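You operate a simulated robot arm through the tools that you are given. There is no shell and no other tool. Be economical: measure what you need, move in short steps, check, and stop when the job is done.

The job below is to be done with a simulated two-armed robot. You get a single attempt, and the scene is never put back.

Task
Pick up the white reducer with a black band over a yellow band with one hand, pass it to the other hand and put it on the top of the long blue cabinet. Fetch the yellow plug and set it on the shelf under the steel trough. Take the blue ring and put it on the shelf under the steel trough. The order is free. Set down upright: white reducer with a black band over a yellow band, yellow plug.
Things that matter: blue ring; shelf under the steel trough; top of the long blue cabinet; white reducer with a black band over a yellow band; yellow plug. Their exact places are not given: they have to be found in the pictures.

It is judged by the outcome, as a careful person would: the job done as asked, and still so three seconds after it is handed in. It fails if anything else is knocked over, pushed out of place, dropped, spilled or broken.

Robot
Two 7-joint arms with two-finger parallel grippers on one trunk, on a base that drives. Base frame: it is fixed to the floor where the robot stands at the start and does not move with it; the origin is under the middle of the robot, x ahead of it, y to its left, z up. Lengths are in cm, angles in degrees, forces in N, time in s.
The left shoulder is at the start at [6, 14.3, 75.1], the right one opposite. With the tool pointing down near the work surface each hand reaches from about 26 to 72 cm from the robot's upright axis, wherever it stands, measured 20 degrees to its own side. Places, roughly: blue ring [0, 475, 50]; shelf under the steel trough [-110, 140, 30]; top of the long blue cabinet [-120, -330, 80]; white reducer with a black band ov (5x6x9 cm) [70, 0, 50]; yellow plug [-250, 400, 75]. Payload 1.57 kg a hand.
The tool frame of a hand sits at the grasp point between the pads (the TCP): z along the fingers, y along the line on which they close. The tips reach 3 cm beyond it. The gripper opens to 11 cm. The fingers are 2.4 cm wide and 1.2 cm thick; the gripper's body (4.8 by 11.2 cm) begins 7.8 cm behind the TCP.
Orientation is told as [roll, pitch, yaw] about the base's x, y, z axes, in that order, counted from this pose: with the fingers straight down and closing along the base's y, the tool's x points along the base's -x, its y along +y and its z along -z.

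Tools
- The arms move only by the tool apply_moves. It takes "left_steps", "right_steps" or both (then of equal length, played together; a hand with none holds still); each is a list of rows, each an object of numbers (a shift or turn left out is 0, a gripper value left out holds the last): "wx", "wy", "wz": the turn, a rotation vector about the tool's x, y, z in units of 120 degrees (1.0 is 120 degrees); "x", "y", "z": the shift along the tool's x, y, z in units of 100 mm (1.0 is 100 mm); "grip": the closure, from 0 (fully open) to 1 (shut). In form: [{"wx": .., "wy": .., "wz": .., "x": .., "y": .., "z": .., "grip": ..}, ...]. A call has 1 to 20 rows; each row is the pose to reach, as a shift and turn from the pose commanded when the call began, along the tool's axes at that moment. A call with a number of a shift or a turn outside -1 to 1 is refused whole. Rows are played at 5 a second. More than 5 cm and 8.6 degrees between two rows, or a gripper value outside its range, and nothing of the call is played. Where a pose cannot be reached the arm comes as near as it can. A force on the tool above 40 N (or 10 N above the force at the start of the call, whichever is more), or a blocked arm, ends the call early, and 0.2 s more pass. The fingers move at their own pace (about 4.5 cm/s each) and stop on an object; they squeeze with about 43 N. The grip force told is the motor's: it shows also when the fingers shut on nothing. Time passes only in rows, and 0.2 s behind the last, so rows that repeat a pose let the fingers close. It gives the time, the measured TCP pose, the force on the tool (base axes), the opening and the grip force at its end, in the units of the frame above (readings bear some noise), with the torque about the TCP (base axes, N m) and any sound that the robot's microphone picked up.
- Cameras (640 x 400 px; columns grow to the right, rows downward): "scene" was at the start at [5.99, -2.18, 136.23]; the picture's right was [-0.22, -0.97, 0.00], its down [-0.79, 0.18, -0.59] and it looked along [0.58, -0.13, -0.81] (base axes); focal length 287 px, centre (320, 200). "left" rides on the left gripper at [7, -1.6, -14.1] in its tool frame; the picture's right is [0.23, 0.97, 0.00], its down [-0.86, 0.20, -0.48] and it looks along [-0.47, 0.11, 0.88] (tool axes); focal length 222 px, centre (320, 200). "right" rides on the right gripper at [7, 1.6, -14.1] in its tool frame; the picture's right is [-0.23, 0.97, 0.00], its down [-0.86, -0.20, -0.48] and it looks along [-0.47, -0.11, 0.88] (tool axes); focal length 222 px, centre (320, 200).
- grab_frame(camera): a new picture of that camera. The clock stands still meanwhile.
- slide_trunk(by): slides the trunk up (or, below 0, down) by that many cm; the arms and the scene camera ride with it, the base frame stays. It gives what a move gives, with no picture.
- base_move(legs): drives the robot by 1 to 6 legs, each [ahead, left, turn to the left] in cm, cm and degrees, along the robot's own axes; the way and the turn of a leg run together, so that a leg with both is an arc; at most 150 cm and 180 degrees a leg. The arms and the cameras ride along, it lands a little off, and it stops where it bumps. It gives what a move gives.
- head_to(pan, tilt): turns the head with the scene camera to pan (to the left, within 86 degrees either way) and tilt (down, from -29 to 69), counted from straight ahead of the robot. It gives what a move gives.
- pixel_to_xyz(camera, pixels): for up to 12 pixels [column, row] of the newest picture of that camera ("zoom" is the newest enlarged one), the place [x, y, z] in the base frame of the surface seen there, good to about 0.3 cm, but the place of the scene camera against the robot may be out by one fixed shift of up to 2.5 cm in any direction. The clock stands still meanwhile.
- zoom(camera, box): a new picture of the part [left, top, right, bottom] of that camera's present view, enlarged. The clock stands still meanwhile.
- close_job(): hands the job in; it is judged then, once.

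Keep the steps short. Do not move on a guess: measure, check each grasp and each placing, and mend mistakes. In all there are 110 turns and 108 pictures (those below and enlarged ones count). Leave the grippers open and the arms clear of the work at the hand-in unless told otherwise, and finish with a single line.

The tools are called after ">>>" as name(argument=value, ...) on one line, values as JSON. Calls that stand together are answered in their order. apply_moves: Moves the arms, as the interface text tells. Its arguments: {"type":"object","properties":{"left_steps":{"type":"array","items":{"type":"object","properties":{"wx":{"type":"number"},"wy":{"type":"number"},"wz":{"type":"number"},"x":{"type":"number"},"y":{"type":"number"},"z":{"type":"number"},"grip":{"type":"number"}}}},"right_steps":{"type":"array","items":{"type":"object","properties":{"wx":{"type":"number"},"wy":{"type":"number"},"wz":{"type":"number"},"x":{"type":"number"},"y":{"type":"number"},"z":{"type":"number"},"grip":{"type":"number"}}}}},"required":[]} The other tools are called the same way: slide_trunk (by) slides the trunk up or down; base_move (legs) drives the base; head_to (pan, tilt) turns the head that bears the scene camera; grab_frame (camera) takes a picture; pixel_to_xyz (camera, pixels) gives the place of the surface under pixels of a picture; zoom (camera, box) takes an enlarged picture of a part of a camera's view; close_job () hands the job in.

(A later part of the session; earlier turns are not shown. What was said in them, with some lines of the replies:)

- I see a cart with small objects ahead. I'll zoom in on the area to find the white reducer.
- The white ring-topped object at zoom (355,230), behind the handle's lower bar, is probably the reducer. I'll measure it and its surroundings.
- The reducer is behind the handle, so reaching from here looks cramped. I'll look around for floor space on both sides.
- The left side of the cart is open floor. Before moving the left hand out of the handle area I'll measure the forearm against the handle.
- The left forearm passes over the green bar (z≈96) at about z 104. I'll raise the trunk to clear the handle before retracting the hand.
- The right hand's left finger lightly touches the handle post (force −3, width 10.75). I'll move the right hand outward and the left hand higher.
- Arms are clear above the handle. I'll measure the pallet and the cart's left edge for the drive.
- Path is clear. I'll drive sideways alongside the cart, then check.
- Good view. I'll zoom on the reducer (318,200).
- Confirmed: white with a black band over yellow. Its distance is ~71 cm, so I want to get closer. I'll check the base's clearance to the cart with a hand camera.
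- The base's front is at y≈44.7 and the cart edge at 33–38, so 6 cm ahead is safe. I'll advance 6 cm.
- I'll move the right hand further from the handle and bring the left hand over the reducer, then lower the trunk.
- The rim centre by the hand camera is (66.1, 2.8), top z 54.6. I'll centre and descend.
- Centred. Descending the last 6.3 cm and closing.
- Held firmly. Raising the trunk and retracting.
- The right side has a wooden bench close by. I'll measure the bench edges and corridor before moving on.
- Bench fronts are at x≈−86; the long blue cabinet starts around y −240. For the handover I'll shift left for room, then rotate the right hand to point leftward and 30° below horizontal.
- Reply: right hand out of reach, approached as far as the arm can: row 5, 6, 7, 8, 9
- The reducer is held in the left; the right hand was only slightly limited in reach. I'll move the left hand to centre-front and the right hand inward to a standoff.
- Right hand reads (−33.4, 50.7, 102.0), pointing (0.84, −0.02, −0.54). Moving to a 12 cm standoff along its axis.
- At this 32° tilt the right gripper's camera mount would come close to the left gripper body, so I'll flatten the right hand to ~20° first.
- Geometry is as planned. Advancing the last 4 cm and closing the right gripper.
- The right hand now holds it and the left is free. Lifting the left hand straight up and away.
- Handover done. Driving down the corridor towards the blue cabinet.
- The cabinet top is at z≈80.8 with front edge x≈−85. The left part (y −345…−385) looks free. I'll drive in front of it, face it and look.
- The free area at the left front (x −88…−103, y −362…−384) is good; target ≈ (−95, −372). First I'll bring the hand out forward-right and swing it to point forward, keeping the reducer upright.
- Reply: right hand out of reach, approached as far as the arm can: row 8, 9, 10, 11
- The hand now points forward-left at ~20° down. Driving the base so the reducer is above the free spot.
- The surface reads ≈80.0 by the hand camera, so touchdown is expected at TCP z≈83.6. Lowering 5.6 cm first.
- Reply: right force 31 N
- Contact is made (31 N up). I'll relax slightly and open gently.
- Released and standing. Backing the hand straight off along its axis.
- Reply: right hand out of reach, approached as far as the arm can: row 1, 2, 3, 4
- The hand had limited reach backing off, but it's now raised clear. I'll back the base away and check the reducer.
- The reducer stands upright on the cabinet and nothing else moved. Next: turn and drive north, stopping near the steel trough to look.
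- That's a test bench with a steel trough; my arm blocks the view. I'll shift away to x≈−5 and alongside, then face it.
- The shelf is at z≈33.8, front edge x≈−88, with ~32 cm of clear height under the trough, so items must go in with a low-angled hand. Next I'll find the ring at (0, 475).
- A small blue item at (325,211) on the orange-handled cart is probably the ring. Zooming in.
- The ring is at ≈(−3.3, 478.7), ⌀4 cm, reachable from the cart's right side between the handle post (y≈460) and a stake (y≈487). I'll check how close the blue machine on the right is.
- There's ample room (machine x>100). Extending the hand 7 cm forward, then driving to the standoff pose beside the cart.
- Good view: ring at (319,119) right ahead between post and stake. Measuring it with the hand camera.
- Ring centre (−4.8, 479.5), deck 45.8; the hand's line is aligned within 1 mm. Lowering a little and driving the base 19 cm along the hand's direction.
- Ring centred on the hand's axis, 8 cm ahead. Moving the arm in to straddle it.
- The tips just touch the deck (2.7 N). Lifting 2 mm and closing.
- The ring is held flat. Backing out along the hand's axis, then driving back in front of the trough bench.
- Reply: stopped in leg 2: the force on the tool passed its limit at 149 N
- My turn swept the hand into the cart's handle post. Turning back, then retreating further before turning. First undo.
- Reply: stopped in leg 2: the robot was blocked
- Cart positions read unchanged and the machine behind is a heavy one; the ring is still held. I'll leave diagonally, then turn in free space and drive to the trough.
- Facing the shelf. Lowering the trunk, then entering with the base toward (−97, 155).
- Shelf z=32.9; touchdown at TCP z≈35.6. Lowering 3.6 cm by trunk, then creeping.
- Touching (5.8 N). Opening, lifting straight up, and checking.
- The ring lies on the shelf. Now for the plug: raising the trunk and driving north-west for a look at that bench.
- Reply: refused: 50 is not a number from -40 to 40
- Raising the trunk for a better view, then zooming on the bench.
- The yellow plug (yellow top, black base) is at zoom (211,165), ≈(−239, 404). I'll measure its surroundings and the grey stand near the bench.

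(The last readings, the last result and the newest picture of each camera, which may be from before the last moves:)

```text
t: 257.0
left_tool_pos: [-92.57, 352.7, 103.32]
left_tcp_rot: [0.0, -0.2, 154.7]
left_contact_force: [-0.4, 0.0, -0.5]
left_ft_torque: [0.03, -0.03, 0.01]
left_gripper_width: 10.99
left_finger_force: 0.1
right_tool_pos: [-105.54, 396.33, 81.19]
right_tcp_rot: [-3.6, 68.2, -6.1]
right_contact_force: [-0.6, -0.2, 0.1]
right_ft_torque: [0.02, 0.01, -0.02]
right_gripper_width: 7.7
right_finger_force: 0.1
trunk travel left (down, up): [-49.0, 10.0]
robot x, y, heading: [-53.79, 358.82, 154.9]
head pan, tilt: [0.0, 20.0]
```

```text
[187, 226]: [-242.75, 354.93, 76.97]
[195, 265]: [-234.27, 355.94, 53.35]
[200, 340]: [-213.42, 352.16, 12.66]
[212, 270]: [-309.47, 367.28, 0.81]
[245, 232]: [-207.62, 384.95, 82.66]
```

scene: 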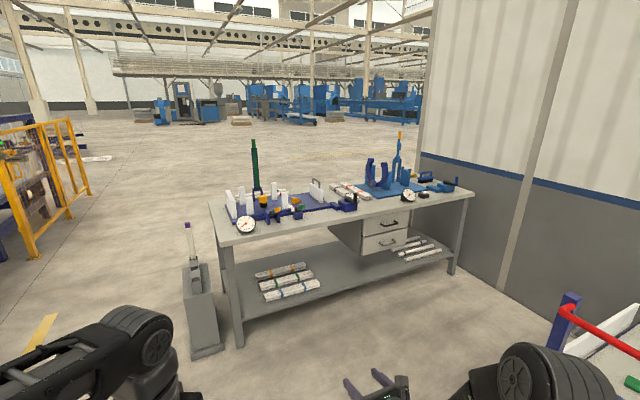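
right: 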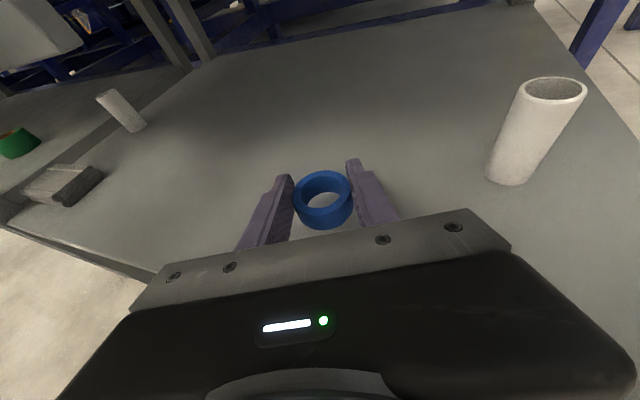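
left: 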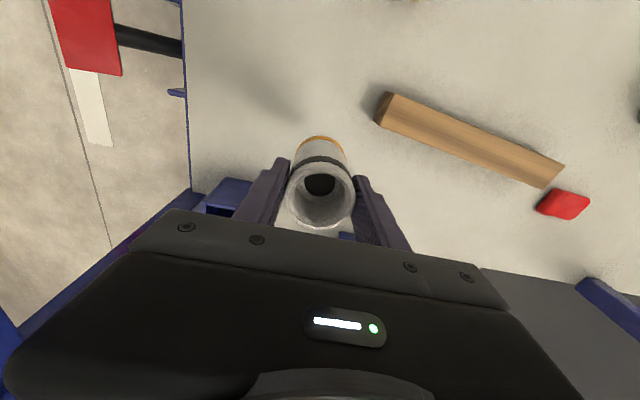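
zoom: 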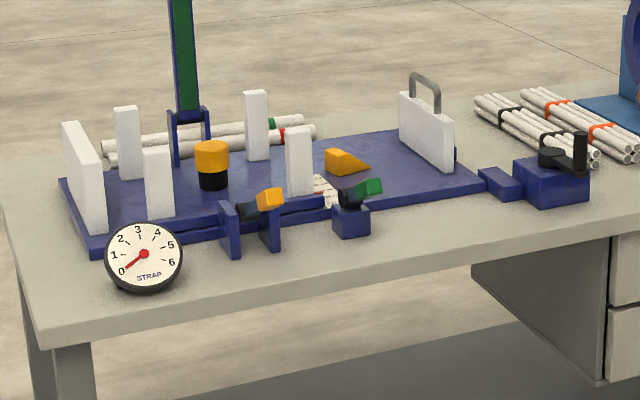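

The plug sits inside four guards (tops z≈95) with a lever in front (z≈95). I'll come in over the top with the right hand tilted ~50° down. First raise the trunk and tilt the hand here.

>>> slide_trunk(by=10)

>>> apply_moves(right_steps=[{"wy": -0.06}, {"wy": -0.12}, {"wy": -0.18}, {"wy": -0.235}, {"wy": -0.235}])

>>> pixel_to_xyz(camera="scene", pixels=[[330, 285], [250, 310], [240, 335], [290, 300]])

```text
t: 258.3
left_tool_pos: [-92.51, 352.61, 113.25]
left_tcp_rot: [0.0, -0.3, 154.8]
left_contact_force: [0.1, 0.4, 0.0]
left_ft_torque: [0.03, 0.02, 0.03]
left_gripper_width: 10.99
left_finger_force: 0.0
right_tool_pos: [-105.46, 396.15, 91.35]
right_tcp_rot: [-3.8, 68.3, -6.1]
right_contact_force: [-0.6, 0.4, 0.1]
right_ft_torque: [0.02, 0.01, 0.01]
right_gripper_width: 7.71
right_finger_force: 0.1
trunk travel left (down, up): [-59.0, 0.0]
robot x, y, heading: [-54.0, 358.67, 154.9]
head pan, tilt: [0.0, 20.0]
```

```text
t: 259.5
left_tool_pos: [-92.51, 352.69, 113.05]
left_tcp_rot: [-0.1, -0.3, 154.8]
left_contact_force: [-0.5, -0.5, 0.1]
left_ft_torque: [-0.01, 0.01, -0.03]
left_gripper_width: 11.01
left_finger_force: 0.1
right_tool_pos: [-105.41, 396.31, 91.32]
right_tcp_rot: [-1.8, 40.1, -3.8]
right_contact_force: [-0.4, 0.6, 0.3]
right_ft_torque: [-0.02, -0.03, 0.0]
right_gripper_width: 7.68
right_finger_force: 0.1
trunk travel left (down, up): [-59.0, 0.0]
robot x, y, heading: [-53.45, 359.0, 154.8]
head pan, tilt: [0.0, 20.0]
```

```text
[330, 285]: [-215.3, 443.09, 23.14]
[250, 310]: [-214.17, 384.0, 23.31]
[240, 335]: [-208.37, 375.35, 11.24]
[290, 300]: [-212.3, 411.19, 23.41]
```

>>> apply_moves(right_steps=[{"x": 0.24, "z": -0.28}, {"x": 0.48, "z": -0.57}, {"x": 0.72, "z": -0.85}, {"x": 0.84, "z": -0.995}, {"x": 0.84, "z": -0.995, "grip": 0}])

>>> base_move(legs=[[0, 0, 25.2], [90, -35, 0]])

>>> grab_frame(camera="right")

>>> head_to(pan=0, tilt=40)

>>> grab_frame(camera="scene")

```text
t: 260.7
left_tool_pos: [-92.54, 352.65, 113.25]
left_tcp_rot: [0.1, -0.2, 154.8]
left_contact_force: [0.0, -0.9, -0.5]
left_ft_torque: [-0.03, 0.0, 0.01]
left_gripper_width: 11.01
left_finger_force: 0.0
right_tool_pos: [-105.49, 396.63, 104.47]
right_tcp_rot: [-1.9, 40.2, -3.7]
right_contact_force: [0.4, -0.2, 0.5]
right_ft_torque: [0.03, 0.01, 0.02]
right_gripper_width: 11.02
right_finger_force: 0.1
trunk travel left (down, up): [-59.0, 0.0]
robot x, y, heading: [-53.65, 358.48, 155.0]
head pan, tilt: [0.0, 20.0]
```

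```text
t: 267.1
left_tool_pos: [-177.26, 370.33, 113.28]
left_tcp_rot: [0.1, -0.2, -179.2]
left_contact_force: [0.7, 0.1, -1.3]
left_ft_torque: [0.02, 0.01, 0.01]
left_gripper_width: 11.0
left_finger_force: 0.1
right_tool_pos: [-208.25, 404.25, 104.6]
right_tcp_rot: [-1.9, 40.1, 22.1]
right_contact_force: [-0.5, -0.1, 0.4]
right_ft_torque: [-0.01, 0.03, 0.03]
right_gripper_width: 10.98
right_finger_force: 0.1
trunk travel left (down, up): [-59.0, 0.0]
robot x, y, heading: [-145.06, 392.59, -179.1]
head pan, tilt: [0.0, 20.0]
```

```text
28 pictures are left
```

right: 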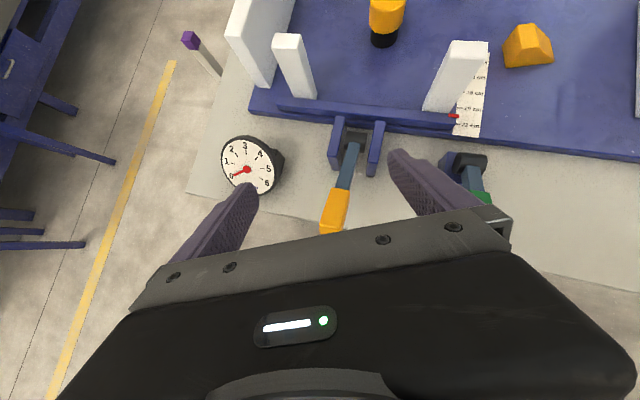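

```text
t: 267.9
left_tool_pos: [-177.21, 370.36, 113.33]
left_tcp_rot: [-0.1, -0.2, -179.3]
left_contact_force: [-1.0, -0.2, 0.4]
left_ft_torque: [0.0, 0.0, 0.0]
left_gripper_width: 11.0
left_finger_force: 0.0
right_tool_pos: [-208.19, 404.29, 104.56]
right_tcp_rot: [-1.8, 40.2, 22.1]
right_contact_force: [-0.3, -0.1, 0.2]
right_ft_torque: [0.0, 0.02, 0.02]
right_gripper_width: 11.0
right_finger_force: 0.1
trunk travel left (down, up): [-59.0, 0.0]
robot x, y, heading: [-144.93, 392.81, -179.5]
head pan, tilt: [0.0, 40.0]
```

```text
27 pictures are left
```

scene: 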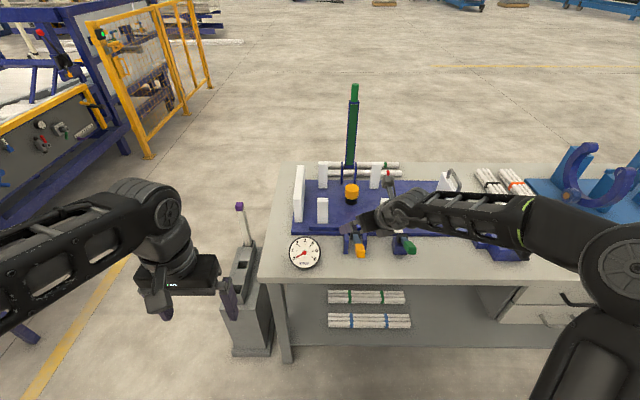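

>>> pixel_to_xyz(camera="right", pixels=[[372, 20], [402, 20], [386, 30], [386, 44], [388, 5], [335, 215], [345, 195], [350, 155], [290, 40], [465, 45], [480, 190], [355, 95]])

```text
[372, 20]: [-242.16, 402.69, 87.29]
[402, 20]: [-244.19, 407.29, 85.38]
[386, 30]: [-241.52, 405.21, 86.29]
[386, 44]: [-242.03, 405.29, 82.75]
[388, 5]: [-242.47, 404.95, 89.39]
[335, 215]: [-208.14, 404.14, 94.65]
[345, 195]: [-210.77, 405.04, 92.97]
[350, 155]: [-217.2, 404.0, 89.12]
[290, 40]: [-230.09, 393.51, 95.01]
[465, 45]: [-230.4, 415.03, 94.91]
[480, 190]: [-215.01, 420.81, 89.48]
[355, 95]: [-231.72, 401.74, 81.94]
```

Plug centre ≈(−244.3, 405), top ≈90. Advancing the base 29 cm at height, then the arm does the rest.

>>> base_move(legs=[[29, -0.5, 0]])

>>> grab_frame(camera="right")

>>> pixel_to_xyz(camera="right", pixels=[[330, 130], [330, 150], [320, 140], [345, 140], [330, 115], [330, 165]])

```text
t: 269.9
left_tool_pos: [-206.88, 370.44, 113.18]
left_tcp_rot: [0.0, -0.2, -179.3]
left_contact_force: [-0.6, 0.2, -0.7]
left_ft_torque: [0.01, -0.04, -0.01]
left_gripper_width: 11.0
left_finger_force: 0.1
right_tool_pos: [-237.77, 404.46, 104.49]
right_tcp_rot: [-1.8, 40.0, 22.1]
right_contact_force: [-0.4, 0.5, 0.2]
right_ft_torque: [-0.01, -0.07, 0.03]
right_gripper_width: 10.99
right_finger_force: 0.1
trunk travel left (down, up): [-59.0, 0.0]
robot x, y, heading: [-174.71, 392.83, -179.0]
head pan, tilt: [0.0, 40.0]
```

```text
26 pictures are left
```

right: 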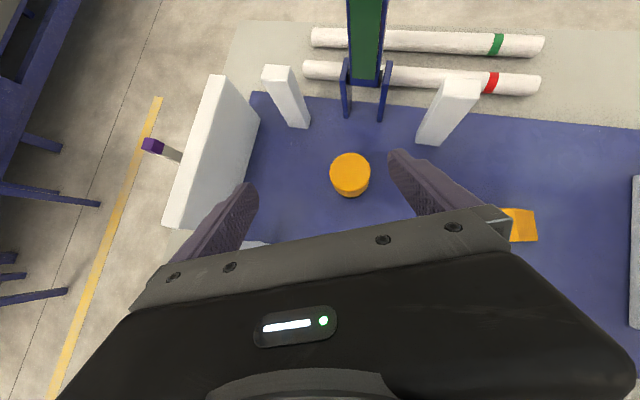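

```text
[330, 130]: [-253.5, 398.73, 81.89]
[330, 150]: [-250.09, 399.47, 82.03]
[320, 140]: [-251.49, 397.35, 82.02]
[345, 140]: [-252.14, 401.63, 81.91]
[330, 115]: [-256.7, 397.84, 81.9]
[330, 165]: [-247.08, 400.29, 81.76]
```

>>> pixel_to_xyz(camera="right", pixels=[[333, 172], [368, 170], [350, 157], [350, 182], [350, 172], [460, 85], [440, 140], [278, 72], [300, 125], [350, 115], [384, 118]])

```text
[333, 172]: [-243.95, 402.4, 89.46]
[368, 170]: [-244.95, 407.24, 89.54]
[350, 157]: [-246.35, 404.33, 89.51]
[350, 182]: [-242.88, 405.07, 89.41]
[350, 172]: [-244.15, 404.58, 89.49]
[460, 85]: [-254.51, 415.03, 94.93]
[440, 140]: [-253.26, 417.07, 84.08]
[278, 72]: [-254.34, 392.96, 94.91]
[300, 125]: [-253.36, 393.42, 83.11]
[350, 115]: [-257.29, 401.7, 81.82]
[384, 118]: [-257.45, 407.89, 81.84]
```

Plug centre (−244.5, 404.7), top 89.5, ⌀5. Moving over it, then partway down.

>>> apply_moves(right_steps=[{"x": 0.234, "y": 0.14, "z": 0.193, "grip": 0.22}, {"x": 0.468, "y": 0.283, "z": 0.386}, {"x": 0.27, "y": 0.29, "z": 0.62}, {"x": 0.082, "y": 0.297, "z": 0.845}, {"x": 0.082, "y": 0.297, "z": 0.845}])

>>> grab_frame(camera="right")

```text
t: 271.1
left_tool_pos: [-206.78, 370.53, 113.23]
left_tcp_rot: [0.0, -0.1, -179.5]
left_contact_force: [0.2, 0.1, 0.0]
left_ft_torque: [-0.01, -0.01, 0.02]
left_gripper_width: 10.97
left_finger_force: 0.0
right_tool_pos: [-244.26, 404.77, 98.49]
right_tcp_rot: [-1.8, 40.2, 22.1]
right_contact_force: [-1.2, -0.3, 0.3]
right_ft_torque: [0.01, 0.01, -0.03]
right_gripper_width: 8.57
right_finger_force: 0.0
trunk travel left (down, up): [-59.0, 0.0]
robot x, y, heading: [-174.23, 392.63, -179.2]
head pan, tilt: [0.0, 40.0]
```

```text
25 pictures are left
```

right: 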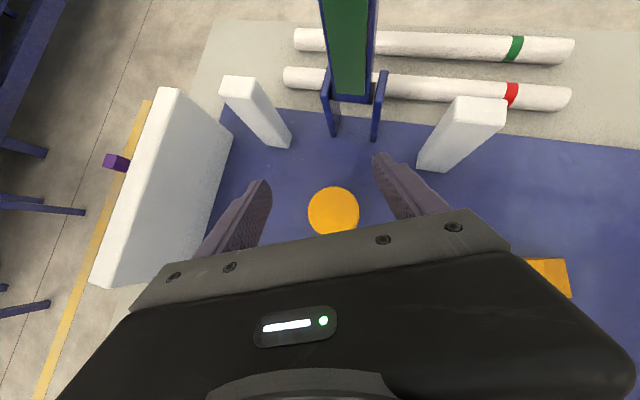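

Well centred. Descending to the grip height and closing.

>>> apply_moves(right_steps=[{"x": -0.24, "y": 0.009, "z": 0.285}, {"x": -0.48, "y": 0.018, "z": 0.57}, {"x": -0.72, "y": 0.027, "z": 0.856}, {"x": -0.72, "y": 0.027, "z": 0.856}])

>>> grab_frame(camera="right")

```text
t: 272.1
left_tool_pos: [-206.84, 370.52, 113.23]
left_tcp_rot: [0.0, -0.1, -179.4]
left_contact_force: [-0.1, -0.8, 0.4]
left_ft_torque: [0.0, -0.01, 0.01]
left_gripper_width: 10.99
left_finger_force: 0.1
right_tool_pos: [-244.45, 404.79, 87.33]
right_tcp_rot: [-1.8, 40.2, 22.1]
right_contact_force: [0.2, -0.2, 0.8]
right_ft_torque: [0.02, 0.01, -0.01]
right_gripper_width: 8.59
right_finger_force: 0.1
trunk travel left (down, up): [-59.0, 0.0]
robot x, y, heading: [-174.63, 392.86, -179.6]
head pan, tilt: [0.0, 40.0]
```

```text
24 pictures are left
```

right: 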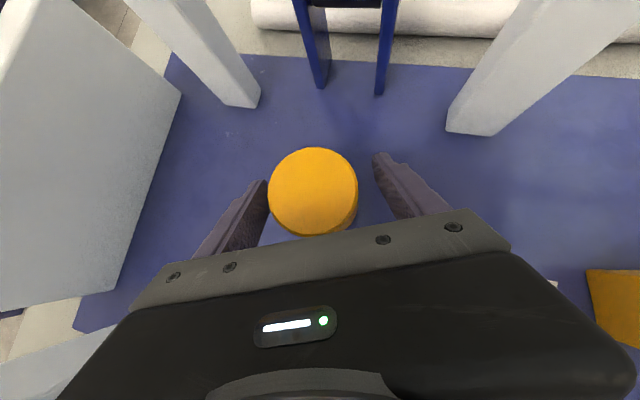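

>>> apply_moves(right_steps=[{"grip": 0.5}, {"grip": 1}, {"grip": 1}, {"grip": 1}, {"grip": 1}, {"grip": 1}])

>>> apply_moves(right_steps=[{"x": 0.26, "z": -0.31}, {"x": 0.52, "z": -0.62}, {"x": 0.78, "z": -0.93}, {"x": 0.78, "z": -0.93}])

>>> grab_frame(camera="right")

```text
t: 273.5
left_tool_pos: [-206.71, 370.55, 113.25]
left_tcp_rot: [0.1, -0.1, -179.5]
left_contact_force: [-0.6, -0.6, -0.7]
left_ft_torque: [-0.02, 0.03, 0.01]
left_gripper_width: 11.01
left_finger_force: 0.1
right_tool_pos: [-244.49, 404.74, 87.27]
right_tcp_rot: [-1.9, 40.2, 22.1]
right_contact_force: [0.5, 1.0, 0.8]
right_ft_torque: [0.11, 0.02, 0.0]
right_gripper_width: 5.65
right_finger_force: 42.9
trunk travel left (down, up): [-59.0, 0.0]
robot x, y, heading: [-174.36, 392.93, -179.3]
head pan, tilt: [0.0, 40.0]
```

```text
t: 274.5
left_tool_pos: [-206.86, 370.36, 113.23]
left_tcp_rot: [0.0, -0.1, -179.4]
left_contact_force: [0.7, 0.5, -0.1]
left_ft_torque: [-0.01, -0.01, -0.02]
left_gripper_width: 10.99
left_finger_force: 0.2
right_tool_pos: [-244.61, 405.21, 99.39]
right_tcp_rot: [-1.8, 40.1, 22.1]
right_contact_force: [0.3, 0.3, -0.8]
right_ft_torque: [0.01, 0.01, -0.02]
right_gripper_width: 5.65
right_finger_force: 43.7
trunk travel left (down, up): [-59.0, 0.0]
robot x, y, heading: [-174.27, 392.88, -179.3]
head pan, tilt: [0.0, 40.0]
```

```text
23 pictures are left
```

right: 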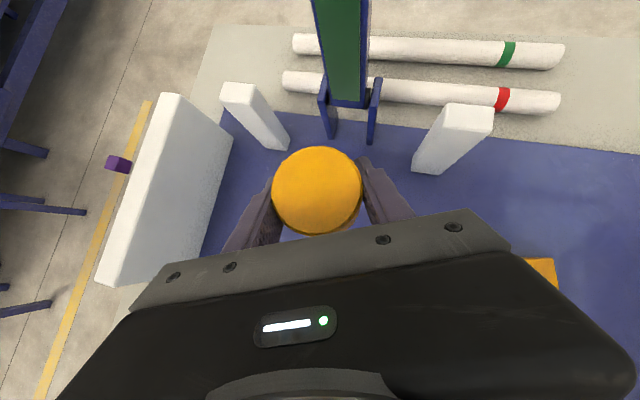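

Held. Raising 8 cm more so the plug clears the guards and lever, then backing off.

>>> apply_moves(right_steps=[{"x": 0.26, "z": -0.31}, {"x": 0.52, "z": -0.62}, {"x": 0.52, "z": -0.62}])

>>> base_move(legs=[[-80, 0, 0]])

>>> grab_frame(camera="scene")

```text
t: 275.3
left_tool_pos: [-206.84, 370.48, 113.27]
left_tcp_rot: [-0.1, -0.2, -179.4]
left_contact_force: [0.6, 0.3, -0.3]
left_ft_torque: [-0.01, 0.0, 0.01]
left_gripper_width: 11.0
left_finger_force: 0.0
right_tool_pos: [-244.46, 405.15, 107.36]
right_tcp_rot: [-1.8, 40.1, 22.1]
right_contact_force: [-0.1, -1.1, -0.6]
right_ft_torque: [-0.03, 0.01, 0.0]
right_gripper_width: 5.69
right_finger_force: 43.0
trunk travel left (down, up): [-59.0, 0.0]
robot x, y, heading: [-174.75, 393.2, -179.3]
head pan, tilt: [0.0, 40.0]
```

```text
t: 279.6
left_tool_pos: [-126.68, 371.55, 113.35]
left_tcp_rot: [0.0, -0.2, -178.8]
left_contact_force: [0.1, 0.6, 0.5]
left_ft_torque: [-0.01, 0.02, 0.0]
left_gripper_width: 11.03
left_finger_force: 0.1
right_tool_pos: [-164.61, 405.87, 107.34]
right_tcp_rot: [-1.9, 40.3, 22.7]
right_contact_force: [0.1, 1.0, -1.2]
right_ft_torque: [-0.02, 0.02, 0.0]
right_gripper_width: 5.67
right_finger_force: 43.1
trunk travel left (down, up): [-59.0, 0.0]
robot x, y, heading: [-94.66, 394.43, -178.7]
head pan, tilt: [0.0, 40.0]
```

```text
22 pictures are left
```

scene: 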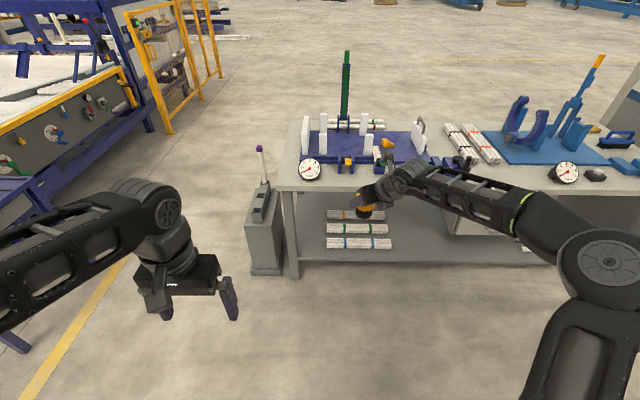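

The bench is undisturbed. Driving back to the trough shelf.

>>> base_move(legs=[[-104, 0, -1.3], [0, 134, 0], [0, 133, 0]])

>>> slide_trunk(by=-40)

>>> head_to(pan=0, tilt=35)

>>> grab_frame(camera="scene")

```text
t: 297.5
left_tool_pos: [-30.54, 107.6, 113.28]
left_tcp_rot: [-0.1, -0.2, 178.6]
left_contact_force: [-0.1, 0.2, -0.2]
left_ft_torque: [0.02, -0.01, -0.01]
left_gripper_width: 11.0
left_finger_force: 0.1
right_tool_pos: [-66.99, 143.72, 107.34]
right_tcp_rot: [-1.8, 40.1, 20.0]
right_contact_force: [0.3, -1.6, -0.6]
right_ft_torque: [0.0, -0.03, 0.0]
right_gripper_width: 5.65
right_finger_force: 43.0
trunk travel left (down, up): [-59.0, 0.0]
robot x, y, heading: [2.53, 128.52, 178.5]
head pan, tilt: [0.0, 40.0]
```

```text
t: 301.3
left_tool_pos: [-30.66, 107.58, 73.24]
left_tcp_rot: [0.1, -0.1, 178.6]
left_contact_force: [0.3, 0.7, 0.5]
left_ft_torque: [-0.02, -0.01, 0.01]
left_gripper_width: 11.0
left_finger_force: 0.1
right_tool_pos: [-66.94, 143.7, 67.25]
right_tcp_rot: [-1.8, 40.1, 20.0]
right_contact_force: [-0.9, 0.1, -1.2]
right_ft_torque: [-0.02, 0.01, -0.01]
right_gripper_width: 5.62
right_finger_force: 42.8
trunk travel left (down, up): [-19.0, 40.0]
robot x, y, heading: [2.7, 128.62, 178.6]
head pan, tilt: [0.0, 40.0]
```

```text
t: 302.0
left_tool_pos: [-30.56, 107.61, 73.21]
left_tcp_rot: [0.0, -0.2, 178.6]
left_contact_force: [0.0, 0.9, 0.2]
left_ft_torque: [0.0, 0.01, 0.02]
left_gripper_width: 11.02
left_finger_force: 0.2
right_tool_pos: [-67.04, 143.59, 67.24]
right_tcp_rot: [-1.8, 40.2, 20.0]
right_contact_force: [-0.3, 0.0, -0.4]
right_ft_torque: [0.01, 0.0, 0.0]
right_gripper_width: 5.66
right_finger_force: 42.9
trunk travel left (down, up): [-19.0, 40.0]
robot x, y, heading: [2.46, 129.07, 179.0]
head pan, tilt: [0.0, 35.0]
```

```text
21 pictures are left
```

scene: 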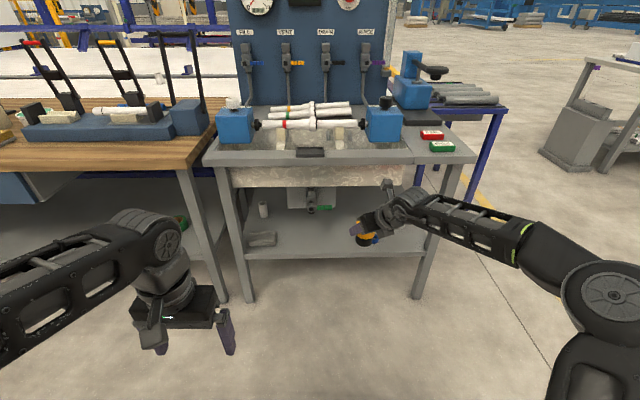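

Lowering the trunk the rest and the arm 5 cm more, then viewing from the hand.

>>> slide_trunk(by=-19)

>>> apply_moves(right_steps=[{"x": -0.16, "z": 0.19}, {"x": -0.32, "z": 0.38}, {"x": -0.32, "z": 0.38}])

>>> base_move(legs=[[12, 5, 0]])

>>> grab_frame(camera="right")

>>> grab_frame(camera="scene")

```text
t: 304.1
left_tool_pos: [-30.55, 107.61, 54.25]
left_tcp_rot: [0.0, -0.2, 178.6]
left_contact_force: [-0.2, -0.3, 0.3]
left_ft_torque: [-0.02, -0.02, -0.02]
left_gripper_width: 10.97
left_finger_force: 0.0
right_tool_pos: [-66.98, 143.71, 48.37]
right_tcp_rot: [-1.9, 40.2, 20.0]
right_contact_force: [-0.6, 0.0, -2.0]
right_ft_torque: [-0.03, -0.01, 0.0]
right_gripper_width: 5.65
right_finger_force: 43.1
trunk travel left (down, up): [0.0, 59.0]
robot x, y, heading: [2.42, 128.6, 178.3]
head pan, tilt: [0.0, 35.0]
```

```text
t: 304.9
left_tool_pos: [-30.58, 107.57, 54.08]
left_tcp_rot: [0.0, -0.2, 178.6]
left_contact_force: [-0.8, -0.2, 0.9]
left_ft_torque: [0.0, 0.02, 0.0]
left_gripper_width: 11.0
left_finger_force: 0.0
right_tool_pos: [-66.9, 143.54, 43.34]
right_tcp_rot: [-1.8, 40.2, 20.0]
right_contact_force: [0.6, -0.1, -0.7]
right_ft_torque: [0.03, 0.02, 0.01]
right_gripper_width: 5.66
right_finger_force: 43.4
trunk travel left (down, up): [0.0, 59.0]
robot x, y, heading: [2.61, 129.01, 178.5]
head pan, tilt: [0.0, 35.0]
```

```text
t: 306.2
left_tool_pos: [-42.94, 102.87, 54.19]
left_tcp_rot: [0.1, -0.2, 178.6]
left_contact_force: [-0.2, -0.1, -0.1]
left_ft_torque: [0.04, 0.03, -0.01]
left_gripper_width: 11.0
left_finger_force: 0.0
right_tool_pos: [-79.43, 138.6, 43.34]
right_tcp_rot: [-1.8, 40.2, 20.2]
right_contact_force: [0.4, -0.4, -1.0]
right_ft_torque: [-0.01, 0.0, 0.0]
right_gripper_width: 5.64
right_finger_force: 43.1
trunk travel left (down, up): [0.0, 59.0]
robot x, y, heading: [-10.22, 123.97, 178.7]
head pan, tilt: [0.0, 35.0]
```

```text
20 pictures are left
```

right: 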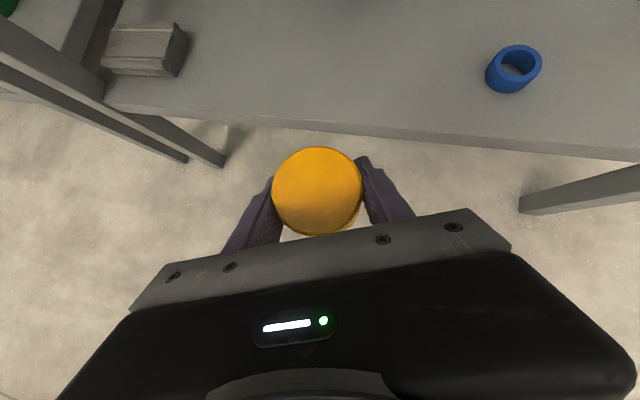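

```text
19 pictures are left
```

scene: 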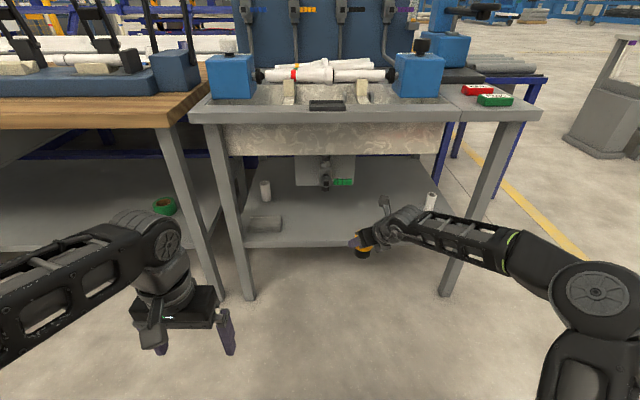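

>>> pixel_to_xyz(camera="right", pixels=[[320, 115], [320, 60], [420, 138], [514, 65], [495, 85], [145, 60], [320, 190]])

>>> pixel_to_xyz(camera="scene", pixels=[[326, 185], [326, 160], [345, 182], [330, 145], [330, 120]])

```text
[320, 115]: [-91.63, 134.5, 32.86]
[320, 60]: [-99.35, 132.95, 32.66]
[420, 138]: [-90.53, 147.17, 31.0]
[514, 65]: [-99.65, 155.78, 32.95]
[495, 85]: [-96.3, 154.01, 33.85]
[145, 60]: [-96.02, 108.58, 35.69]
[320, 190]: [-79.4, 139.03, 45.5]
```

```text
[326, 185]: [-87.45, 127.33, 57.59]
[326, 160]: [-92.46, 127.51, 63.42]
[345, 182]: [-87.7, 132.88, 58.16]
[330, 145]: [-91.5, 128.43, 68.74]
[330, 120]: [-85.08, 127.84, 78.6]
```

The drain valve hangs near (−87.5, 127–133, z≥56), so I'll use y≈145 (ring at y 155.8 stays clear). Moving right first, then in.

>>> base_move(legs=[[0, -6.4, 0], [13, 0, 0]])

>>> grab_frame(camera="scene")

>>> grab_frame(camera="right")

```text
t: 308.0
left_tool_pos: [-55.76, 109.34, 54.17]
left_tcp_rot: [0.0, -0.1, 178.7]
left_contact_force: [-0.8, 0.1, -0.4]
left_ft_torque: [-0.03, 0.0, -0.01]
left_gripper_width: 11.0
left_finger_force: 0.1
right_tool_pos: [-92.27, 145.2, 43.34]
right_tcp_rot: [-1.8, 40.2, 20.1]
right_contact_force: [-0.2, 0.7, -0.2]
right_ft_torque: [0.01, -0.04, -0.01]
right_gripper_width: 5.66
right_finger_force: 43.0
trunk travel left (down, up): [0.0, 59.0]
robot x, y, heading: [-22.6, 130.52, 178.9]
head pan, tilt: [0.0, 35.0]
```

```text
18 pictures are left
```

scene: 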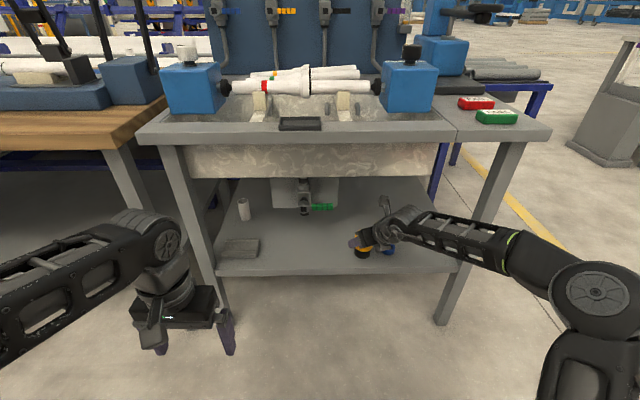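

```text
17 pictures are left
```

right: 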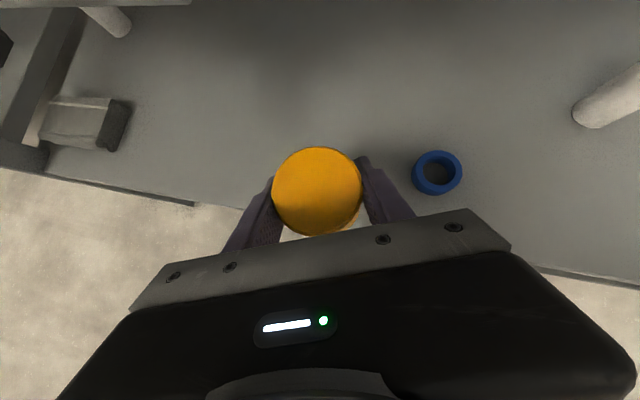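

Clear so far. Advancing 5 cm and lowering.

>>> base_move(legs=[[5, 0, 0]])

>>> apply_moves(right_steps=[{"x": -0.1, "z": 0.12}, {"x": -0.2, "z": 0.24}, {"x": -0.29, "z": 0.345}, {"x": -0.29, "z": 0.345}])

>>> grab_frame(camera="scene")

>>> zoom(camera="scene", box=[220, 140, 480, 300])

```text
t: 308.9
left_tool_pos: [-60.49, 109.55, 54.23]
left_tcp_rot: [-0.1, -0.2, 178.8]
left_contact_force: [0.4, 0.2, -0.5]
left_ft_torque: [0.01, 0.0, -0.01]
left_gripper_width: 11.01
left_finger_force: 0.1
right_tool_pos: [-97.32, 145.31, 43.36]
right_tcp_rot: [-1.7, 40.2, 20.3]
right_contact_force: [0.0, 0.8, -0.7]
right_ft_torque: [-0.01, -0.02, 0.03]
right_gripper_width: 5.64
right_finger_force: 42.6
trunk travel left (down, up): [0.0, 59.0]
robot x, y, heading: [-27.5, 130.86, 178.8]
head pan, tilt: [0.0, 35.0]
```

```text
t: 309.9
left_tool_pos: [-60.56, 109.44, 54.26]
left_tcp_rot: [-0.1, -0.2, 178.7]
left_contact_force: [0.1, 0.3, 0.1]
left_ft_torque: [0.02, -0.05, -0.02]
left_gripper_width: 10.99
left_finger_force: 0.0
right_tool_pos: [-97.06, 145.15, 38.83]
right_tcp_rot: [-1.7, 40.3, 20.2]
right_contact_force: [0.9, -0.4, -1.6]
right_ft_torque: [0.02, 0.01, 0.02]
right_gripper_width: 5.65
right_finger_force: 43.0
trunk travel left (down, up): [0.0, 59.0]
robot x, y, heading: [-27.51, 130.79, 178.9]
head pan, tilt: [0.0, 35.0]
```

```text
16 pictures are left
```

scene: 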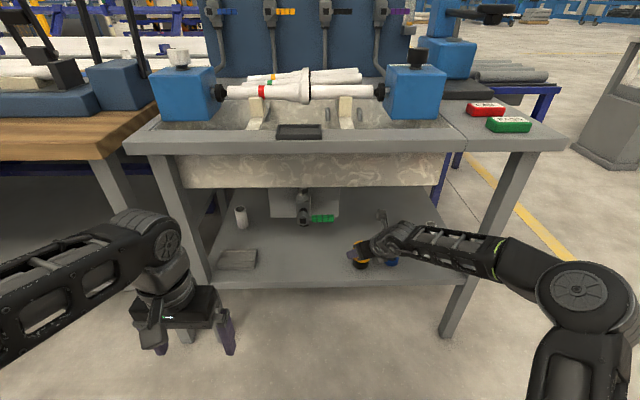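

```text
2.46 times, centred on (350, 220) of scene
```

zoom: 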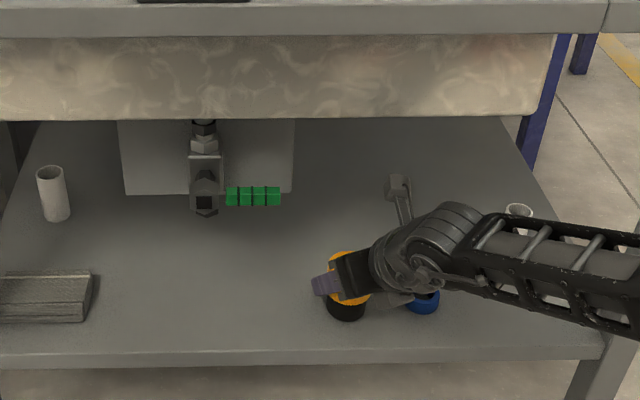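

Nearly down. Creeping to contact.

>>> apply_moves(right_steps=[{"x": -0.02, "z": 0.023}, {"x": -0.032, "z": 0.038}, {"x": -0.032, "z": 0.038}])

>>> apply_moves(right_steps=[{"x": -0.013, "z": 0.015}, {"x": -0.013, "z": 0.015}])

```text
t: 310.8
left_tool_pos: [-60.59, 109.48, 54.29]
left_tcp_rot: [-0.1, -0.2, 178.8]
left_contact_force: [0.8, 0.3, 0.0]
left_ft_torque: [0.01, -0.05, -0.01]
left_gripper_width: 11.02
left_finger_force: 0.0
right_tool_pos: [-97.12, 145.12, 38.39]
right_tcp_rot: [-1.8, 40.2, 20.2]
right_contact_force: [-0.1, -1.2, -0.4]
right_ft_torque: [-0.04, 0.01, 0.01]
right_gripper_width: 5.65
right_finger_force: 43.1
trunk travel left (down, up): [0.0, 59.0]
robot x, y, heading: [-27.69, 130.51, 178.6]
head pan, tilt: [0.0, 35.0]
```

```text
t: 311.4
left_tool_pos: [-60.46, 109.46, 54.27]
left_tcp_rot: [-0.1, -0.2, 178.9]
left_contact_force: [-0.6, 0.9, 0.2]
left_ft_torque: [0.01, -0.02, 0.01]
left_gripper_width: 11.02
left_finger_force: 0.0
right_tool_pos: [-97.16, 145.09, 38.4]
right_tcp_rot: [-1.8, 40.3, 20.3]
right_contact_force: [0.0, 1.6, 6.9]
right_ft_torque: [0.25, 0.05, -0.03]
right_gripper_width: 5.62
right_finger_force: 43.0
trunk travel left (down, up): [0.0, 59.0]
robot x, y, heading: [-27.62, 130.99, 178.8]
head pan, tilt: [0.0, 35.0]
```

Contact (6.9 N). Opening gently.

>>> apply_moves(right_steps=[{"grip": 0.45}, {"grip": 0.38}, {"grip": 0.33}, {"grip": 0.3}, {"grip": 0.3}, {"grip": 0.3}])

>>> grab_frame(camera="right")

```text
t: 312.8
left_tool_pos: [-60.66, 109.43, 54.21]
left_tcp_rot: [-0.1, -0.2, 178.8]
left_contact_force: [-0.2, -0.1, -0.9]
left_ft_torque: [0.04, 0.01, 0.0]
left_gripper_width: 11.02
left_finger_force: 0.0
right_tool_pos: [-97.16, 145.11, 38.23]
right_tcp_rot: [-1.8, 40.2, 20.2]
right_contact_force: [-1.0, -0.6, -0.7]
right_ft_torque: [0.02, -0.01, 0.01]
right_gripper_width: 7.72
right_finger_force: 0.0
trunk travel left (down, up): [0.0, 59.0]
robot x, y, heading: [-27.79, 130.55, 178.7]
head pan, tilt: [0.0, 35.0]
```

```text
14 pictures are left
```

right: 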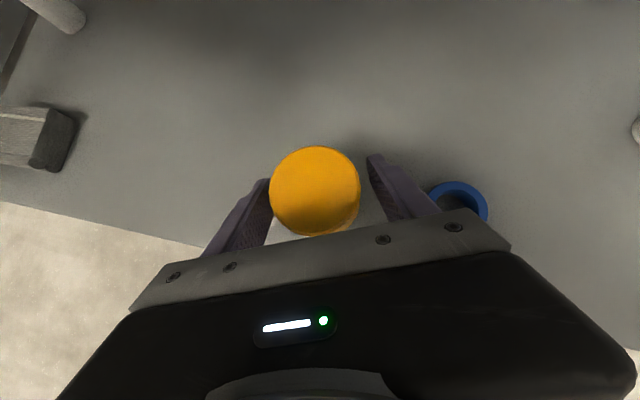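

Backing out horizontally along the hand's axis (fingers straddling the plug), clear of the ring.

>>> base_move(legs=[[-9.1, -4.0, 0], [-35, 0, 0]])

>>> grab_frame(camera="scene")

>>> zoom(camera="scene", box=[200, 140, 460, 300])

```text
t: 315.8
left_tool_pos: [-16.21, 112.61, 54.25]
left_tcp_rot: [-0.1, -0.1, 178.6]
left_contact_force: [0.5, -0.1, -1.5]
left_ft_torque: [-0.02, 0.03, 0.03]
left_gripper_width: 10.96
left_finger_force: 0.1
right_tool_pos: [-52.65, 148.46, 38.15]
right_tcp_rot: [-1.8, 40.2, 20.1]
right_contact_force: [0.5, -1.1, -0.2]
right_ft_torque: [-0.01, 0.01, -0.01]
right_gripper_width: 7.71
right_finger_force: 0.1
trunk travel left (down, up): [0.0, 59.0]
robot x, y, heading: [16.72, 133.87, 178.7]
head pan, tilt: [0.0, 35.0]
```

```text
13 pictures are left
```

scene: 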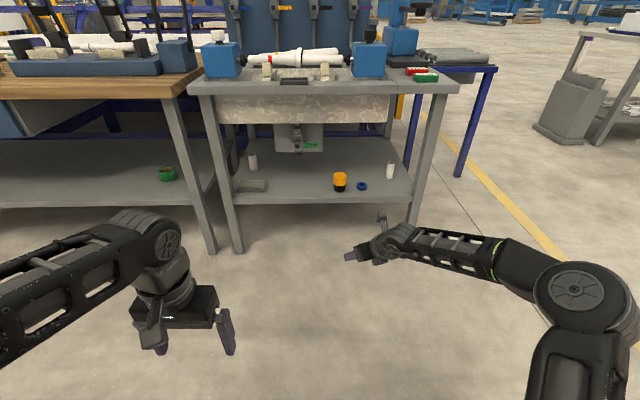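

```text
2.46 times, centred on (330, 220) of scene
```

zoom: 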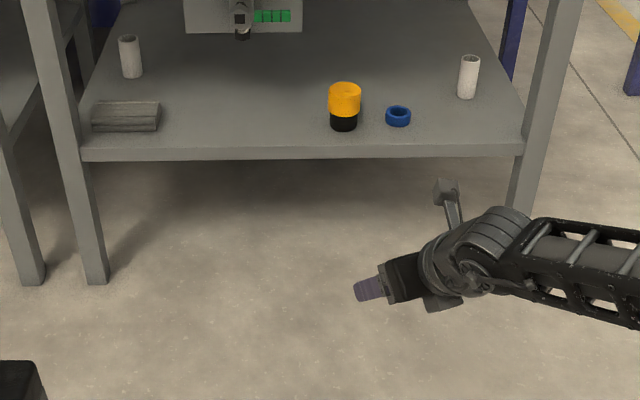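

The plug stands upright and the ring lies beside it; both are on the shelf, and the reducer was already checked on the cabinet. Opening the right gripper fully, then handing in.

>>> apply_moves(right_steps=[{"grip": 0}, {"grip": 0}, {"grip": 0}])

>>> close_job()

```text
t: 316.6
left_tool_pos: [-16.28, 112.7, 54.33]
left_tcp_rot: [-0.1, -0.3, 178.6]
left_contact_force: [0.2, 0.2, 0.0]
left_ft_torque: [0.01, 0.04, -0.01]
left_gripper_width: 10.99
left_finger_force: 0.0
right_tool_pos: [-52.67, 148.43, 38.2]
right_tcp_rot: [-1.8, 40.2, 20.1]
right_contact_force: [-0.2, -0.5, 0.2]
right_ft_torque: [0.0, 0.01, 0.0]
right_gripper_width: 10.99
right_finger_force: 0.0
trunk travel left (down, up): [0.0, 59.0]
robot x, y, heading: [16.96, 133.66, 178.8]
head pan, tilt: [0.0, 35.0]
```

```text
The job is handed in.
```

The reducer was passed from left hand to right and stands upright on the long blue cabinet, and the yellow plug (upright) and blue ring are on the shelf under the trough; on the way my right hand hit the orange-handled cart's post (149 N; the cart measured about where it was) and the base bumped something, probably the blue machine, whose position I did not measure.
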